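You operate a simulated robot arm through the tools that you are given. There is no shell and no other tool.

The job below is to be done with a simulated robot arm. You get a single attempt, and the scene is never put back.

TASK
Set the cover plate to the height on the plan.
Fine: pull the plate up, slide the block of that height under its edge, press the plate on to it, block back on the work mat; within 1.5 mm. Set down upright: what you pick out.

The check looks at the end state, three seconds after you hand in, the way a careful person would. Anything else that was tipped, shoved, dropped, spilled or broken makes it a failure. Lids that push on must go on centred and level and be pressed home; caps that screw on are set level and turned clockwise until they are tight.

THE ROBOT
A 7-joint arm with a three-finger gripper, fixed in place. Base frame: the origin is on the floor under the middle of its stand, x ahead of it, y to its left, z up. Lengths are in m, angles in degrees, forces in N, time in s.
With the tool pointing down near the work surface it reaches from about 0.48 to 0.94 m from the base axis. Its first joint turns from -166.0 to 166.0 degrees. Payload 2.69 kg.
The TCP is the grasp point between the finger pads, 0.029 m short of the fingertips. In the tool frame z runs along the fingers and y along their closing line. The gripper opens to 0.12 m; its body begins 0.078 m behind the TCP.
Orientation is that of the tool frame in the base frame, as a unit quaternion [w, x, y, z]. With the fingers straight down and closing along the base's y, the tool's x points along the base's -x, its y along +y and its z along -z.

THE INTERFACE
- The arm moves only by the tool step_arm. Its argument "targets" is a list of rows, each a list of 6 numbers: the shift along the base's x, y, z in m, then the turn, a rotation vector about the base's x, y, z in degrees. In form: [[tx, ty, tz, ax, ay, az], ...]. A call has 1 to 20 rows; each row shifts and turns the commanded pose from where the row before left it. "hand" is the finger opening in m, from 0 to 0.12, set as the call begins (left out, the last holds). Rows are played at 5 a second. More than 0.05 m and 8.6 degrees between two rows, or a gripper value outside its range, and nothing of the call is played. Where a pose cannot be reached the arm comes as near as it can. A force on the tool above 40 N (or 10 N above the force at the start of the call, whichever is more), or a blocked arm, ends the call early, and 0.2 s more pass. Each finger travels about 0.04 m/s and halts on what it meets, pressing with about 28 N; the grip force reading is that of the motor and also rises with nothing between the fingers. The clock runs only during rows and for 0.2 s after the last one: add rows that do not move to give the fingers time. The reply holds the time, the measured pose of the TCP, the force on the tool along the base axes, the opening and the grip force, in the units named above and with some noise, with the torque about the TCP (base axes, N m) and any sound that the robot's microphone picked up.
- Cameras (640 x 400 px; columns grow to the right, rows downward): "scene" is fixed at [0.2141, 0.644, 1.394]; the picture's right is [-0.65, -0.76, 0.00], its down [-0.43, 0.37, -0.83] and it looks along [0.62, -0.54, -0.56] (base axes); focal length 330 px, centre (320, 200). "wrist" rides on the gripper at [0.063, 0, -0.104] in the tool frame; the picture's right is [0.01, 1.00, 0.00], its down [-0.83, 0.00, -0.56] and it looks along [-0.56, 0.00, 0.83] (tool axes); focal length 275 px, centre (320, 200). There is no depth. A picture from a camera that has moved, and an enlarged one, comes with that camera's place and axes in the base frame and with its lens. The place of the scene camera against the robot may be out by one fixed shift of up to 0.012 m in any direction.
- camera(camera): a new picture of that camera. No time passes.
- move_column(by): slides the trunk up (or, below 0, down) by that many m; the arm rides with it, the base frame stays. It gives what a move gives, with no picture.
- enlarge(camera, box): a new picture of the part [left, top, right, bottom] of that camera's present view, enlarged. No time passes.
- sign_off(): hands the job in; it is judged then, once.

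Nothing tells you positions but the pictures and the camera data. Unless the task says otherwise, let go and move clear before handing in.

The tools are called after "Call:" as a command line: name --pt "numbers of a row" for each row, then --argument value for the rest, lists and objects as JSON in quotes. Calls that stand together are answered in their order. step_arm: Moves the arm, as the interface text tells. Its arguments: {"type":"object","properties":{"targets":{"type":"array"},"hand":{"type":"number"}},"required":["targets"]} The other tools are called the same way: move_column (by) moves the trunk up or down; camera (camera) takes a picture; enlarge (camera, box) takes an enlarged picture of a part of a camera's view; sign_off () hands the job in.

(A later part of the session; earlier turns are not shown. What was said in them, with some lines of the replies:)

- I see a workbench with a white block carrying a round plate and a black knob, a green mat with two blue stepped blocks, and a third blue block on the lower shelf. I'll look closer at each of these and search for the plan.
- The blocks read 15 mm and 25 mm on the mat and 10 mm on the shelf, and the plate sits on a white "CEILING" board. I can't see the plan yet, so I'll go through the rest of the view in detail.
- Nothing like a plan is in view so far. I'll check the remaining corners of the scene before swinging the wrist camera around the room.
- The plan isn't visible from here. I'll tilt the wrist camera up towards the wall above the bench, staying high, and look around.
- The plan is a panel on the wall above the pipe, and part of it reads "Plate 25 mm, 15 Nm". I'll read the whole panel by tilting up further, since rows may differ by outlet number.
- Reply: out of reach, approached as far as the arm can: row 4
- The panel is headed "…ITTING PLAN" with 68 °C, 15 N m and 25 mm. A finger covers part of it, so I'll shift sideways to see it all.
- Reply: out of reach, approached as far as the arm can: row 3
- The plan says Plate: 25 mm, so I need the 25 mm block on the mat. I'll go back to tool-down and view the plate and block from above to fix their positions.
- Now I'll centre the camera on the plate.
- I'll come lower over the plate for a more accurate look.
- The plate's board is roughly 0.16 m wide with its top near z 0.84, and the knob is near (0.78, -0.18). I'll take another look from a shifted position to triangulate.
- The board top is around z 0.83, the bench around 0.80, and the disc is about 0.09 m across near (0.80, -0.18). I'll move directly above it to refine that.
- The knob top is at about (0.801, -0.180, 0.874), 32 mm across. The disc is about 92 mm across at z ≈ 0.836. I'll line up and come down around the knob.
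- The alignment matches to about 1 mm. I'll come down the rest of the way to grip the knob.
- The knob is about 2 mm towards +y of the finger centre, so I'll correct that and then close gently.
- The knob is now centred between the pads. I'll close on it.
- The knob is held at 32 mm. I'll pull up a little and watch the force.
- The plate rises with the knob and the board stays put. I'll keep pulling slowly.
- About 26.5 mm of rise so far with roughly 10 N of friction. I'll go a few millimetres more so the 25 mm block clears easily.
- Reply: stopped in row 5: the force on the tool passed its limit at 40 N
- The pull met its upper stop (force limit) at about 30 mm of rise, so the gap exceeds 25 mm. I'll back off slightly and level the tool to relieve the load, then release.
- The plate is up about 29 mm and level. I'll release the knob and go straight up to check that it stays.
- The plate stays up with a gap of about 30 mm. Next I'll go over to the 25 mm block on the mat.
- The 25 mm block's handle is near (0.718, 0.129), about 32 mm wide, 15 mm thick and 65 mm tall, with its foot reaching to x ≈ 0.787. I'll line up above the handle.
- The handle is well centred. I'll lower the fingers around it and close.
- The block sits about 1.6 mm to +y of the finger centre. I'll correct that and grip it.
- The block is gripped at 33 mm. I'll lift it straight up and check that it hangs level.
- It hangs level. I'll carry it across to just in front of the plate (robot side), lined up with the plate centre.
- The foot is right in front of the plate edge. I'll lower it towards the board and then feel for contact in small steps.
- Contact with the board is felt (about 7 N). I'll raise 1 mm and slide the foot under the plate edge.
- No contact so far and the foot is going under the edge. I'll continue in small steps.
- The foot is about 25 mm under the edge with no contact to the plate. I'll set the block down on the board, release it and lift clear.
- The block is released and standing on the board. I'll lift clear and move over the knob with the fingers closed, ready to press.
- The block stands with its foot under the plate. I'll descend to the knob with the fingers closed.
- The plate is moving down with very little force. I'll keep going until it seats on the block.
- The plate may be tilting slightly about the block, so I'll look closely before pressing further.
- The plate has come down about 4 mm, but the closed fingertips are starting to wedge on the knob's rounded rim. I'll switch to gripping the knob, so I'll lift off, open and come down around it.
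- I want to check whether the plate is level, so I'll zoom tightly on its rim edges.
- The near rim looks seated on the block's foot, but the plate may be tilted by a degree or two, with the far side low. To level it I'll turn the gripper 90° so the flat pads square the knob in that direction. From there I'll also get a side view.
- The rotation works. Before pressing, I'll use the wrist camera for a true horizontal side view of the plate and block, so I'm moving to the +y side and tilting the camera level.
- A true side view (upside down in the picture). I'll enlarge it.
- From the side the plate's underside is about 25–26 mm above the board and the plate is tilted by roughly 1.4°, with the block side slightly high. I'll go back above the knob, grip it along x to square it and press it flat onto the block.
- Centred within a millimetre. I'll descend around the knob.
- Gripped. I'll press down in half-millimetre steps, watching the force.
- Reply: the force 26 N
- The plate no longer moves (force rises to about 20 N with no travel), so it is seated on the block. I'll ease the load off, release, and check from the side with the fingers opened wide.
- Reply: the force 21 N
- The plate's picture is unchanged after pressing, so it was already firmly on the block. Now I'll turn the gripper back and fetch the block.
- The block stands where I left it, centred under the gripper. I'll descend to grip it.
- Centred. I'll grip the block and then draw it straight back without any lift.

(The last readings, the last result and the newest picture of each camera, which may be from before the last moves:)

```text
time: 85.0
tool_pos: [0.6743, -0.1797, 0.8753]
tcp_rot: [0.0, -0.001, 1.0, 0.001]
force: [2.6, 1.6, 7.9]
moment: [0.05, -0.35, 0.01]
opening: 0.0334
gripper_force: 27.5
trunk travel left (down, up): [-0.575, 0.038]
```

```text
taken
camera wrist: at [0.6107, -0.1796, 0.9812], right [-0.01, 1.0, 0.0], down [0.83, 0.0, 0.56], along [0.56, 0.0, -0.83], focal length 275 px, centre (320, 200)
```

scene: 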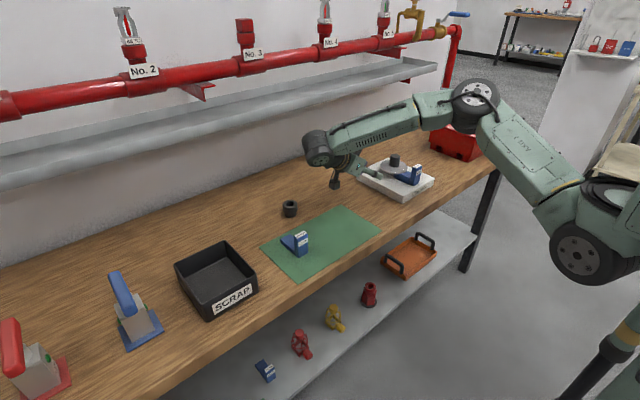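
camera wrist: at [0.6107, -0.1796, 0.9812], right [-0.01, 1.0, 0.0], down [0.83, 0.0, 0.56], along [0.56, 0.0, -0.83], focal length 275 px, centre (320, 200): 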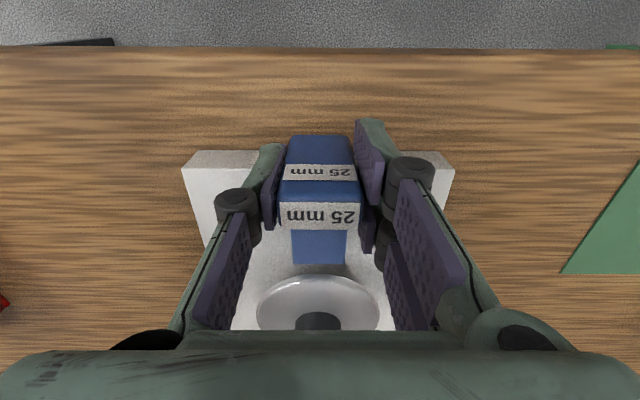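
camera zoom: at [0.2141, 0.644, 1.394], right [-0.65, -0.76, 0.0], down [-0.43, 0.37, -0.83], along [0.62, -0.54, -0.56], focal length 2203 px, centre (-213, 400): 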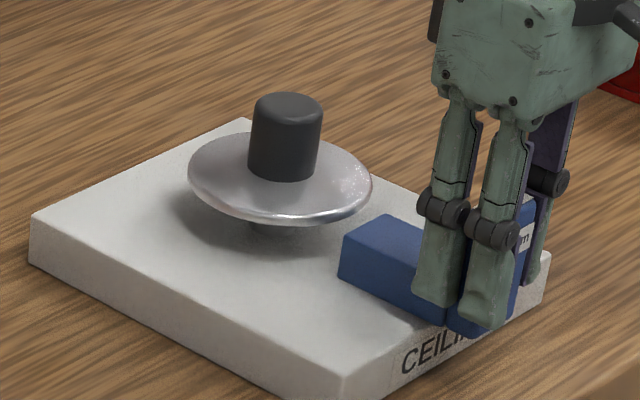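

The block is clear and the plate held its height. I'll back off a little, lift, and carry the block to its place on the mat.

Call:
step_arm --pt "-0.005 0 0.0005 0 0 0" --pt "-0.005 0 0.002 0 0 0" --pt "0 0 0.02 0 0 0" --pt "0 0 0.035 0 0 0" --pt "0 0 0.01 0 0 0" --pt "0 0.04 0 0 0 0" --pt "0 0.045 0 0 0 0" --pt "0 0.045 0 0 0 0" --pt "0 0.045 0 0 0 0" --pt "0.01 0.045 0 0 0 0" --pt "0.02 0.045 0 0 0 0" --pt "0.025 0.04 0 0 0 0" --pt "0 0.005 0 0 0 0" --pt "0 0 0 0 0 0" --pt "0 0 0 0 0 0" --pt "0 0 0 0 0 0"

Call:
camera --camera "wrist"

Call:
camera --camera "scene"

```text
time: 88.4
tool_pos: [0.7198, 0.1298, 0.9429]
tcp_rot: [0.0, 0.0, 1.0, 0.001]
force: [0.4, 0.5, -1.2]
moment: [-0.03, 0.03, 0.02]
opening: 0.0335
gripper_force: 27.8
trunk travel left (down, up): [-0.575, 0.038]
```

```text
taken
camera wrist: at [0.6547, 0.1297, 1.0491], right [-0.01, 1.0, 0.0], down [0.83, 0.0, 0.56], along [0.56, 0.0, -0.83], focal length 275 px, centre (320, 200)
```

wrist: 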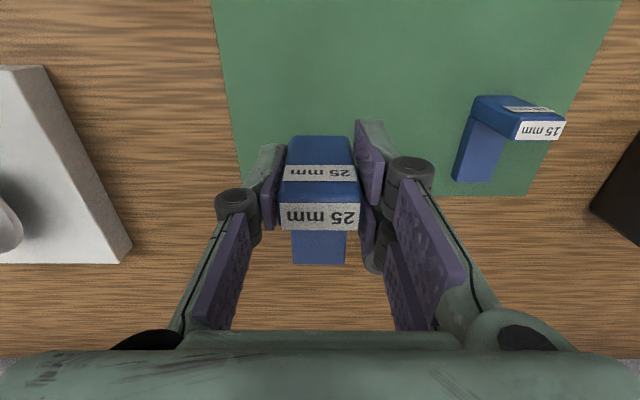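

```text
taken
```

scene: 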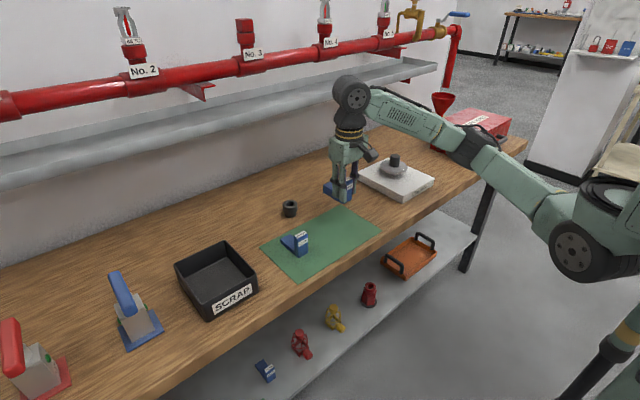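

I'll lower the block to the mat, slightly closer to the mat's middle, then feel for contact.

Call:
step_arm --pt "-0.006 0 -0.02 0 0 0" --pt "-0.006 0 -0.025 0 0 0" --pt "0 0 -0.025 0 0 0" --pt "0 0 -0.015 0 0 0" --pt "0 0 -0.005 0 0 0" --pt "0 0 0 0 0 0" --pt "0 0 0 0 0 0"

Call:
step_arm --pt "0 0 -0.002 0 0 0" --pt "0 0 -0.002 0 0 0" --pt "0 0 0 0 0 0"

Call:
step_arm --pt "0 0 -0.001 0 0 0" --pt "0 0 0 0 0 0"

Call:
enlarge --camera "scene" --box '[300, 170, 380, 250]'

Call:
camera --camera "wrist"

```text
time: 90.0
tool_pos: [0.7074, 0.1307, 0.8531]
tcp_rot: [-0.001, 0.0, 1.0, 0.002]
force: [-0.6, 0.5, -1.1]
moment: [-0.03, 0.01, 0.01]
opening: 0.0334
gripper_force: 28.2
trunk travel left (down, up): [-0.575, 0.038]
```

```text
time: 90.8
tool_pos: [0.708, 0.1316, 0.8499]
tcp_rot: [0.0, -0.001, 1.0, 0.0]
force: [0.3, -0.2, -0.3]
moment: [-0.02, 0.02, -0.02]
opening: 0.0333
gripper_force: 28.1
trunk travel left (down, up): [-0.575, 0.038]
```

```text
time: 91.4
tool_pos: [0.7076, 0.1314, 0.8473]
tcp_rot: [-0.002, 0.0, 1.0, 0.001]
force: [1.1, -0.5, -1.1]
moment: [0.0, -0.01, -0.01]
opening: 0.0333
gripper_force: 27.7
trunk travel left (down, up): [-0.575, 0.038]
```

```text
5.00 times, centred on (340, 210) of scene
camera zoom: at [0.2141, 0.644, 1.394], right [-0.65, -0.76, 0.0], down [-0.43, 0.37, -0.83], along [0.62, -0.54, -0.56], focal length 1652 px, centre (220, 150)
```

zoom: 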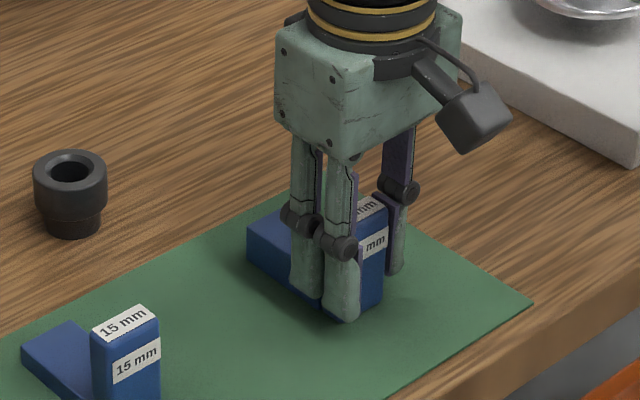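

```text
taken
camera wrist: at [0.6434, 0.1302, 0.953], right [-0.01, 1.0, 0.0], down [0.83, 0.0, 0.56], along [0.56, 0.0, -0.83], focal length 275 px, centre (320, 200)
```

wrist: 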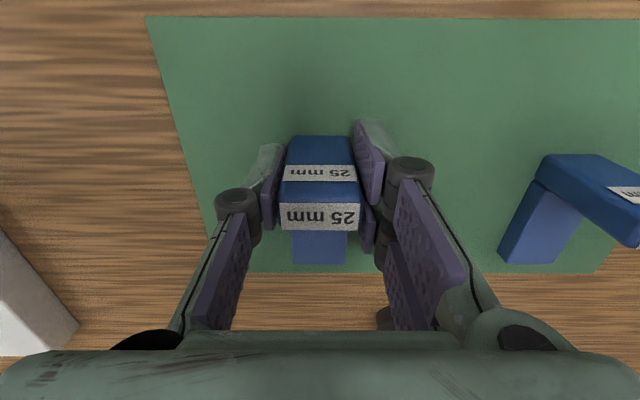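

Call:
step_arm --pt "0 0 -0.001 0 0 0" --pt "0 0 0 0 0 0"

Call:
step_arm --pt "0 0 -0.0007 0 0 0" --pt "0 0 0 0 0 0"

```text
time: 92.0
tool_pos: [0.708, 0.1309, 0.847]
tcp_rot: [-0.001, -0.001, 1.0, 0.001]
force: [0.4, 0.2, 0.2]
moment: [0.0, 0.01, 0.02]
opening: 0.0334
gripper_force: 27.9
trunk travel left (down, up): [-0.575, 0.038]
```

```text
time: 92.6
tool_pos: [0.7077, 0.1293, 0.8467]
tcp_rot: [-0.001, -0.001, 1.0, 0.0]
force: [0.0, -0.4, -1.2]
moment: [-0.01, 0.0, -0.01]
opening: 0.0334
gripper_force: 27.5
trunk travel left (down, up): [-0.575, 0.038]
```

Call:
step_arm --pt "0 0 -0.0007 0 0 0" --pt "0 0 0 0 0 0"

Call:
step_arm --pt "0 0 -0.0007 0 0 0" --pt "0 0 0 0 0 0"

Call:
enlarge --camera "scene" --box '[320, 200, 370, 250]'

```text
time: 93.2
tool_pos: [0.7084, 0.1308, 0.8453]
tcp_rot: [0.001, 0.0, 1.0, 0.0]
force: [1.9, -0.3, 4.1]
moment: [-0.04, -0.01, -0.01]
opening: 0.0335
gripper_force: 28.1
trunk travel left (down, up): [-0.575, 0.038]
```

```text
time: 93.8
tool_pos: [0.7075, 0.1299, 0.8461]
tcp_rot: [0.0, -0.002, 1.0, 0.001]
force: [0.0, -0.5, 11.0]
moment: [0.02, -0.01, 0.02]
opening: 0.0339
gripper_force: 28.7
trunk travel left (down, up): [-0.575, 0.038]
```

```text
8.00 times, centred on (345, 225) of scene
camera zoom: at [0.2141, 0.644, 1.394], right [-0.65, -0.76, 0.0], down [-0.43, 0.37, -0.83], along [0.62, -0.54, -0.56], focal length 2644 px, centre (120, 0)
```

zoom: 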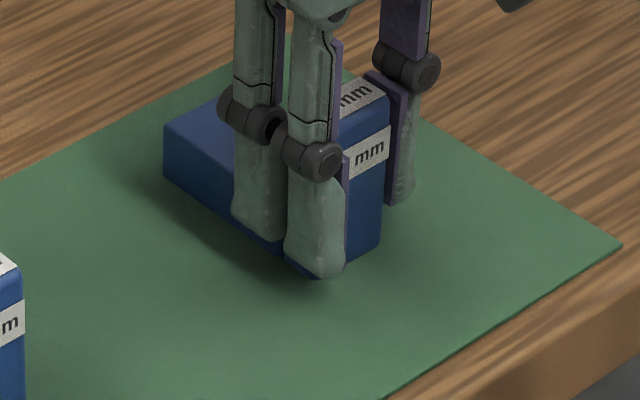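

The block is resting on the mat (contact force felt). I'll ease off, release and lift clear.

Call:
step_arm --pt "0 0 0.0007 0 0 0" --pt "0 0 0 0 0 0"

Call:
step_arm --pt "0 0 0 0 0 0" --pt "0 0 0 0 0 0" --pt "0 0 0 0 0 0" --pt "0 0 0 0 0 0" --pt "0 0 0.01 0 0 0" --pt "0 0 0.03 0 0 0" --pt "0 0 0.04 0 0 0" --pt "0 0 0.04 0 0 0" --pt "0 0 0 0 0 0" --hand 0.062

Call:
camera --camera "wrist"

Call:
enlarge --camera "scene" --box '[260, 180, 440, 290]'

Call:
enlarge --camera "scene" --box '[378, 152, 410, 172]'

```text
time: 94.4
tool_pos: [0.7072, 0.1297, 0.8455]
tcp_rot: [-0.001, 0.0, 1.0, 0.001]
force: [-1.0, 0.6, 8.5]
moment: [0.1, -0.02, 0.03]
opening: 0.0335
gripper_force: 27.9
trunk travel left (down, up): [-0.575, 0.038]
```

```text
time: 96.4
tool_pos: [0.7085, 0.1291, 0.9657]
tcp_rot: [0.0, 0.001, 1.0, 0.002]
force: [0.8, -0.2, -1.5]
moment: [-0.01, 0.02, 0.0]
opening: 0.062
gripper_force: 0.1
trunk travel left (down, up): [-0.575, 0.038]
```

```text
taken
camera wrist: at [0.6448, 0.1287, 1.071], right [-0.01, 1.0, 0.0], down [0.83, 0.0, 0.55], along [0.55, 0.0, -0.83], focal length 275 px, centre (320, 200)
```

wrist: 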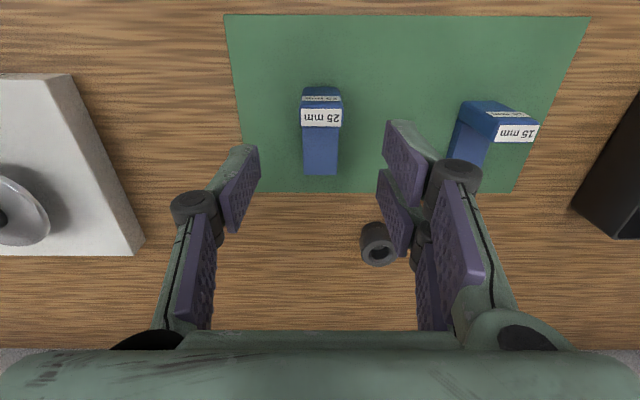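

```text
3.56 times, centred on (350, 235) of scene
camera zoom: at [0.2141, 0.644, 1.394], right [-0.65, -0.76, 0.0], down [-0.43, 0.37, -0.83], along [0.62, -0.54, -0.56], focal length 1175 px, centre (213, 76)
```

zoom: 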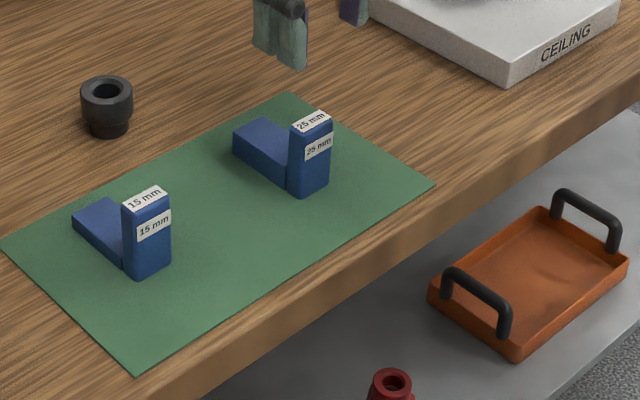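

```text
16.00 times, centred on (394, 162) of scene
camera zoom: at [0.2141, 0.644, 1.394], right [-0.65, -0.76, 0.0], down [-0.43, 0.37, -0.83], along [0.62, -0.54, -0.56], focal length 5288 px, centre (-864, 808)
```

zoom: 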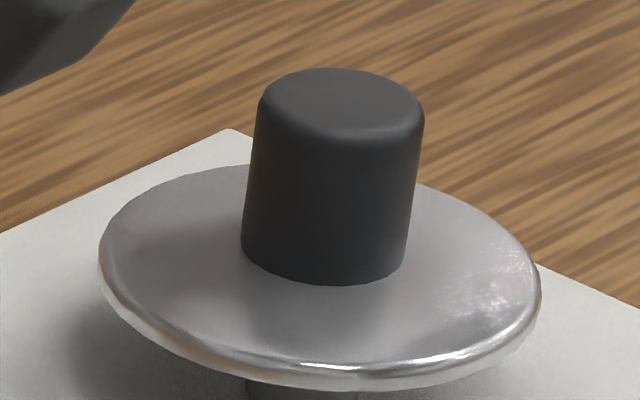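

The block stands upright on the mat and the plate hasn't moved. I'll verify the plate's height with a level view from the robot side, with the fingers wide open.

Call:
step_arm --pt "-0.0155 -0.044 0 0 0 0" --pt "-0.0155 -0.044 0 0 0 0" --pt "-0.0155 -0.044 0 0 0 0" --pt "-0.0155 -0.044 0 0 0 0" --pt "-0.0155 -0.044 0 0 0 0" --pt "-0.0155 -0.044 0 0 0 0" --pt "-0.0155 -0.044 0 0 0 0" --pt "0 0 -0.01 0 -8 0" --pt "0 0 -0.01 0 -8 0" --pt "0 0 -0.01 0 -8 0" --pt "0 0 -0.01 0 -8 0" --pt "0 0 -0.01 0 -8 0" --pt "0 0 -0.01 0 -8 0" --pt "0 0 -0.01 0 -8 0" --pt "0 0 0 0 0 0" --pt "0 0 0 0 0 0" --hand 0.12

Call:
camera --camera "wrist"

Call:
camera --camera "scene"

```text
time: 99.8
tool_pos: [0.6134, -0.1913, 0.8972]
tcp_rot: [0.468, -0.001, 0.884, 0.001]
force: [0.4, 0.2, -0.3]
moment: [-0.02, 0.01, 0.0]
opening: 0.1198
gripper_force: 0.1
out of reach, approached as far as the arm can: row 14
trunk travel left (down, up): [-0.575, 0.038]
```

```text
taken
camera wrist: at [0.4909, -0.1917, 0.9051], right [-0.01, 1.0, 0.0], down [0.01, 0.0, 1.0], along [1.0, 0.01, -0.01], focal length 275 px, centre (320, 200)
```

wrist: 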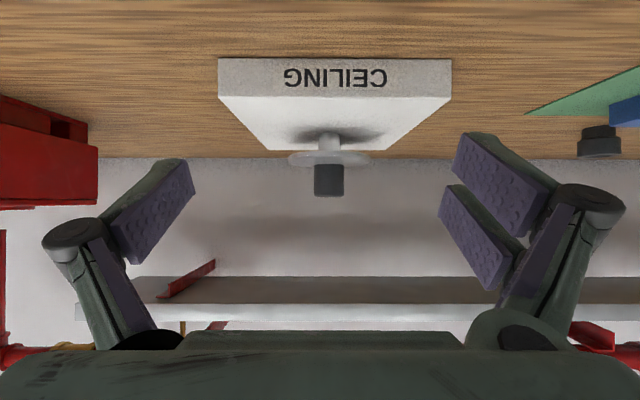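

```text
taken
```

scene: 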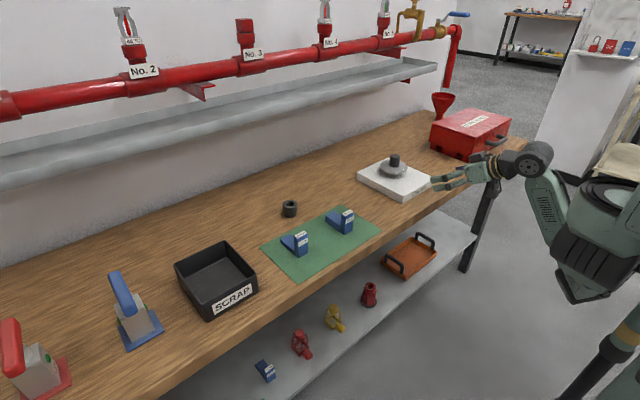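

Call:
enlarge --camera "wrist" --box '[270, 90, 390, 210]'

Call:
enlarge --camera "wrist" --box '[280, 110, 380, 172]'

```text
3.33 times, centred on (330, 150) of wrist
camera zoom: at [0.4909, -0.1917, 0.9051], right [-0.01, 1.0, 0.0], down [0.01, 0.0, 1.0], along [1.0, 0.01, -0.01], focal length 918 px, centre (287, 367)
```

zoom: 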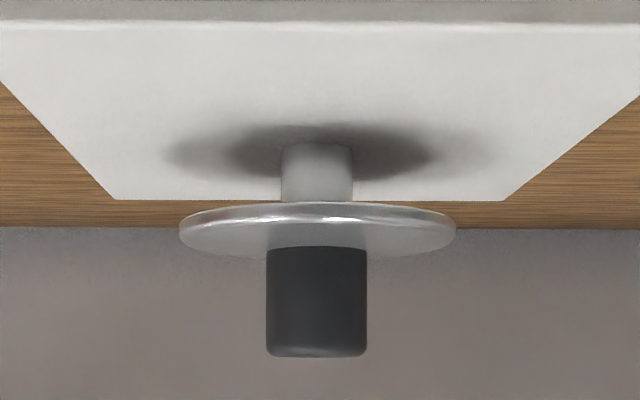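

```text
6.40 times, centred on (330, 141) of wrist
camera zoom: at [0.4909, -0.1917, 0.9051], right [-0.01, 1.0, 0.0], down [0.01, 0.0, 1.0], along [1.0, 0.01, -0.01], focal length 1762 px, centre (256, 578)
```

zoom: 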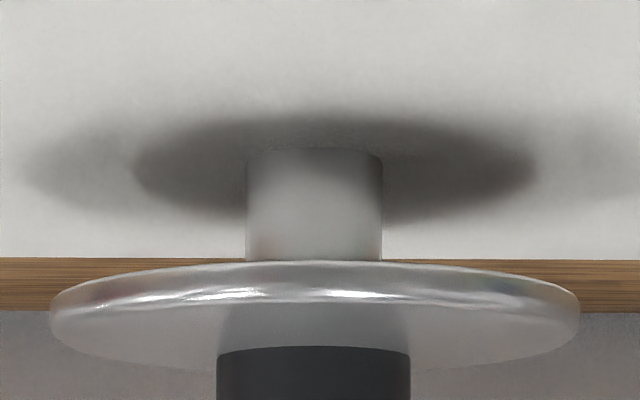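

Near the rim the underside measures about 25 mm, but the middle reads slightly lower, so the plate may be tilted a degree or two (far side low). I'll get a precise side view along y to measure that.

Call:
step_arm --pt "0 0 0.014 0 8 0" --pt "0 0 0.014 0 8 0" --pt "0 0 0.014 0 8 0" --pt "0 0 0.014 0 8 0" --pt "0 0 0.014 0 8 0" --pt "0 0 0.014 0 8 0" --pt "0 0 0.014 0 8 0" --pt "0.03 0.03 0 0 0 0" --pt "0.035 0.03 0 0 0 0" --pt "0.035 0.03 0 0 0 0" --pt "0.035 0.03 0 0 0 0" --pt "0.03 0.03 0 0 0 0" --pt "0.02 0.02 0 0 0 0" --pt "0 0 0 0 0 0" --pt "0 0 0 0 0 0"

Call:
step_arm --pt "0 0 0 0 0 -8" --pt "0 0 0 0 0 -8" --pt "0 0 0 0 0 -8" --pt "0 0 0 0 0 -8" --pt "0 0 0 0 0 -8" --pt "0 0 0 0 0 -8" --pt "0 0 0 0 0 -8" --pt "0 0 0 0 0 -8" --pt "0 0 0 0 0 -8" --pt "0 0 0 0 0 -8" --pt "0 0 0 0 0 -8" --pt "0 0 0 0 0 -2" --pt "0 0 0 0 0 0" --pt "0 0 0 0 0 0"

```text
time: 103.0
tool_pos: [0.798, -0.0204, 0.9977]
tcp_rot: [0.0, -0.001, 1.0, 0.001]
force: [0.1, 0.2, 0.1]
moment: [0.0, 0.0, 0.01]
opening: 0.12
gripper_force: 0.0
trunk travel left (down, up): [-0.575, 0.038]
```

```text
time: 106.0
tool_pos: [0.7978, -0.0222, 0.9953]
tcp_rot: [0.0, 0.707, 0.707, 0.002]
force: [-0.3, -0.8, 0.7]
moment: [-0.01, 0.0, -0.01]
opening: 0.1203
gripper_force: 0.0
trunk travel left (down, up): [-0.575, 0.038]
```

Call:
step_arm --pt "0 0 -0.013 -8 0 0" --pt "0 0 -0.013 -8 0 0" --pt "0 0 -0.013 -8 0 0" --pt "0 0 -0.013 -8 0 0" --pt "0 0 -0.013 -8 0 0" --pt "0 0 -0.013 -8 0 0" --pt "0 0 -0.013 -8 0 0" --pt "0 0 0 0 0 0" --pt "0 0 0 0 0 0"

Call:
camera --camera "wrist"

Call:
enlarge --camera "wrist" --box '[260, 90, 380, 165]'

Call:
enlarge --camera "scene" --box '[300, 130, 440, 240]'

```text
time: 108.0
tool_pos: [0.7985, -0.0217, 0.9046]
tcp_rot: [0.331, 0.624, 0.625, -0.331]
force: [-0.6, 0.6, -0.6]
moment: [0.02, 0.02, -0.01]
opening: 0.1202
gripper_force: 0.1
trunk travel left (down, up): [-0.575, 0.038]
```

```text
taken
camera wrist: at [0.7965, 0.1004, 0.912], right [1.0, 0.0, 0.0], down [0.0, 0.0, 1.0], along [0.0, -1.0, 0.0], focal length 275 px, centre (320, 200)
```

wrist: 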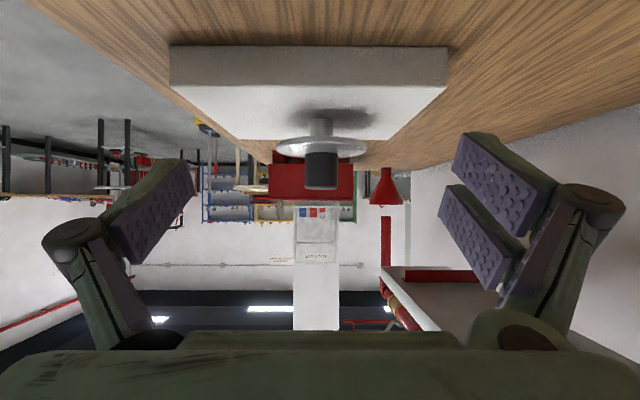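

```text
5.33 times, centred on (320, 128) of wrist
camera zoom: at [0.7965, 0.1004, 0.912], right [1.0, 0.0, 0.0], down [0.0, 0.0, 1.0], along [0.0, -1.0, 0.0], focal length 1468 px, centre (320, 587)
```

zoom: 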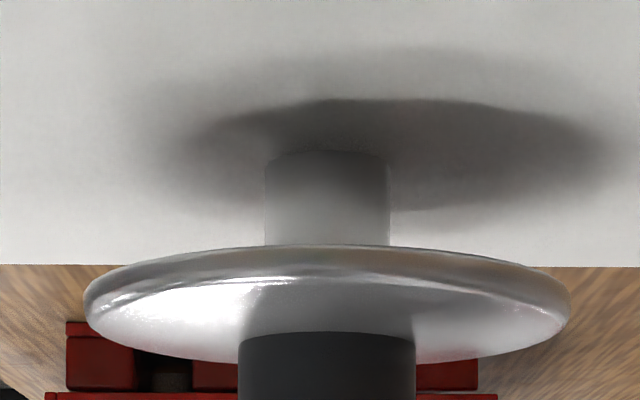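

```text
3.64 times, centred on (370, 185) of scene
camera zoom: at [0.2141, 0.644, 1.394], right [-0.65, -0.76, 0.0], down [-0.43, 0.37, -0.83], along [0.62, -0.54, -0.56], focal length 1202 px, centre (138, 254)
```

zoom: 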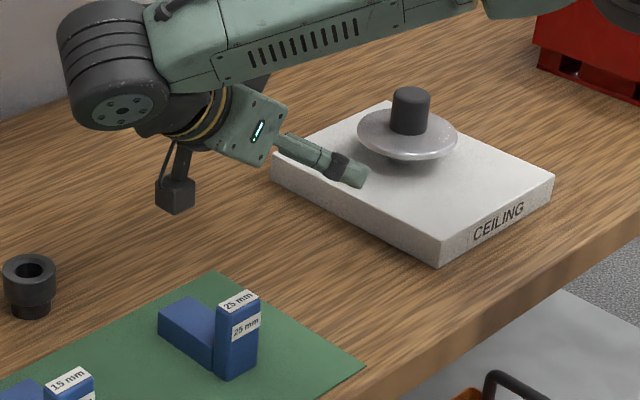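

Call:
enlarge --camera "wrist" --box '[270, 130, 300, 155]'

Call:
enlarge --camera "wrist" --box '[345, 130, 375, 155]'

Call:
enlarge --camera "wrist" --box '[300, 115, 340, 145]'

Call:
enlarge --camera "wrist" --box '[295, 140, 345, 195]'

```text
16.00 times, centred on (285, 142) of wrist
camera zoom: at [0.7965, 0.1004, 0.912], right [1.0, 0.0, 0.0], down [0.0, 0.0, 1.0], along [0.0, -1.0, 0.0], focal length 4404 px, centre (880, 1120)
```

zoom: 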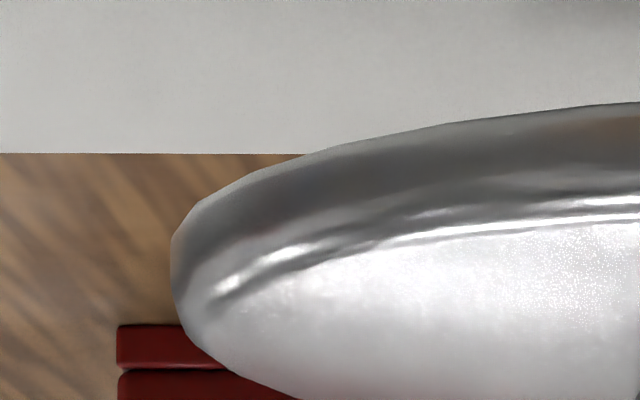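

```text
16.00 times, centred on (360, 142) of wrist
camera zoom: at [0.7965, 0.1004, 0.912], right [1.0, 0.0, 0.0], down [0.0, 0.0, 1.0], along [0.0, -1.0, 0.0], focal length 4404 px, centre (-320, 1120)
```

zoom: 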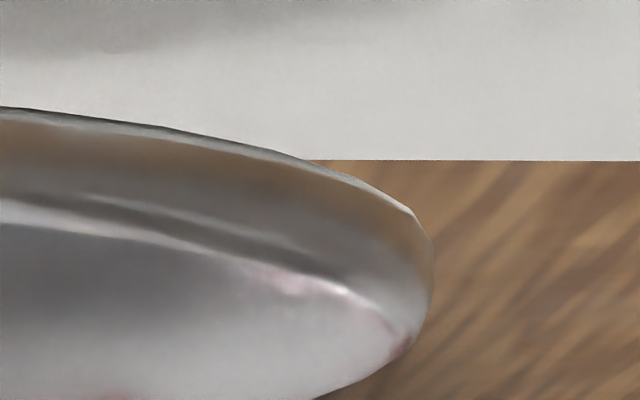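

```text
13.33 times, centred on (320, 130) of wrist
camera zoom: at [0.7965, 0.1004, 0.912], right [1.0, 0.0, 0.0], down [0.0, 0.0, 1.0], along [0.0, -1.0, 0.0], focal length 3670 px, centre (320, 1133)
```

zoom: 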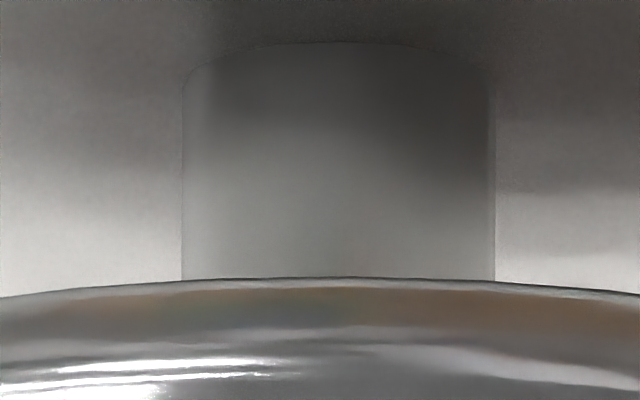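

```text
7.27 times, centred on (320, 168) of wrist
camera zoom: at [0.7965, 0.1004, 0.912], right [1.0, 0.0, 0.0], down [0.0, 0.0, 1.0], along [0.0, -1.0, 0.0], focal length 2002 px, centre (320, 436)
```

zoom: 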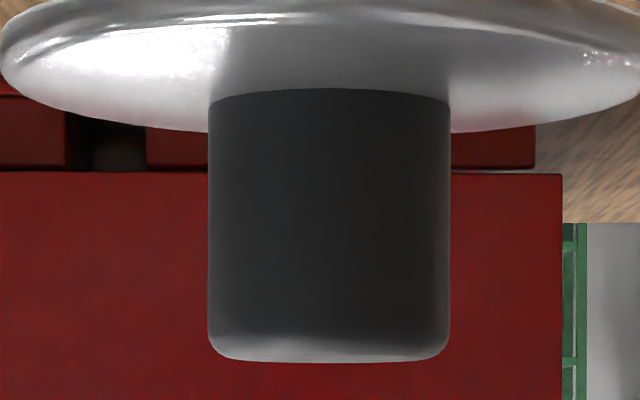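

The side view settles it. The plate is level (both rim ends at the same height), its underside is about 25.1 mm above the board, and the block stands upright on the mat. I'll withdraw the arm, take a last look around, and then hand in.

Call:
step_arm --pt "0 0 0.014 8 0 0" --pt "0 0 0.014 8 0 0" --pt "0 0 0.014 8 0 0" --pt "0 0 0.014 8 0 0" --pt "0 0 0.014 8 0 0" --pt "0 0 0.014 8 0 0" --pt "0 0 0.014 8 0 0" --pt "-0.02 0.01 0.02 0 0 8" --pt "-0.02 0.01 0.01 0 0 8" --pt "-0.02 0.01 0.01 0 0 8" --pt "-0.02 0.01 0.01 0 0 8" --pt "-0.02 0.01 0.01 0 0 8" --pt "-0.02 0.01 0 0 0 8" --pt "-0.02 0.01 0 0 0 8" --pt "-0.02 0.01 0 0 0 8" --pt "-0.02 0.01 0 0 0 8" --pt "-0.02 0.01 0 0 0 8" --pt "0 0 0 0 0 8" --pt "0 0 0 0 0 2" --pt "0 0 0 0 0 0"

Call:
camera --camera "scene"

Call:
camera --camera "wrist"

Call:
enlarge --camera "scene" --box '[260, 140, 440, 280]'

```text
time: 112.2
tool_pos: [0.5976, 0.0786, 1.0623]
tcp_rot: [-0.002, -0.002, 1.0, 0.001]
force: [0.2, -0.1, -0.4]
moment: [0.02, 0.01, -0.02]
opening: 0.1202
gripper_force: 0.1
trunk travel left (down, up): [-0.575, 0.038]
```

```text
taken
```

scene: 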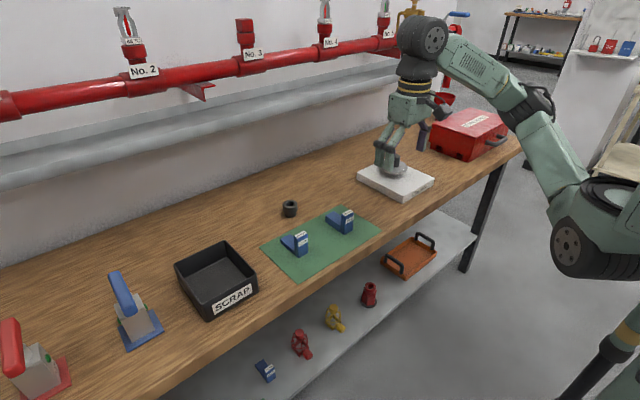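

```text
taken
camera wrist: at [0.5342, 0.0789, 1.1684], right [-0.01, 1.0, 0.0], down [0.83, 0.0, 0.56], along [0.56, 0.0, -0.83], focal length 275 px, centre (320, 200)
```

wrist: 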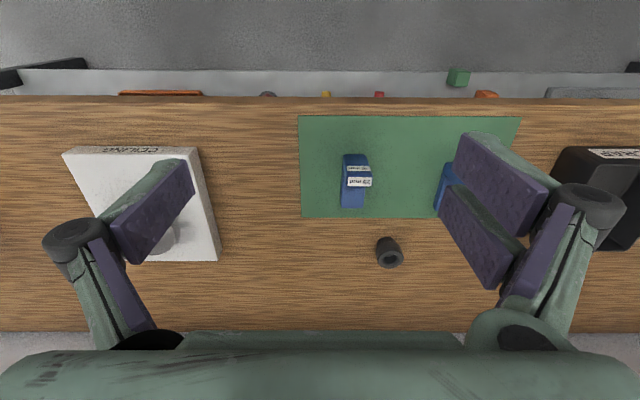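

```text
2.86 times, centred on (350, 210) of scene
camera zoom: at [0.2141, 0.644, 1.394], right [-0.65, -0.76, 0.0], down [-0.43, 0.37, -0.83], along [0.62, -0.54, -0.56], focal length 944 px, centre (234, 171)
```

zoom: 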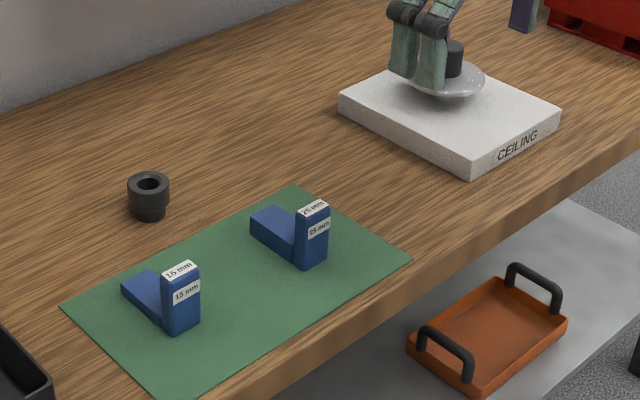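

Everything is in place: the plate is at 25 mm and level, the 25 mm block is upright on the mat, the board and other items haven't moved, and the arm is clear with its fingers open. I'm handing in.

Call:
sign_off

```text
The job is handed in.
```

I set the cover plate to 25 mm, the height on the fitting plan, and handed the job in. I haven't seen the result of the check.

- **Plate:** I pulled it up, slid the 25 mm block under its edge and pressed it down until it stopped moving at about 20 N. Measured from the camera views after the block was out, the underside is about 25 mm above the board, give or take roughly 0.5 mm. In the last side view the plate looked level.
- **Block:** the 25 mm block is upright on the work mat, about 10 mm nearer the robot than where it started.
- **Everything else:** in the last pictures the board and the other items on the bench were where they began. The arm is clear with its fingers open.

The first pull ran the plate into its upper stop and tripped the 40 N limit once. I also abandoned a first press with closed fingers, because the fingertips began to wedge on the knob's rim. I saw no damage from either.
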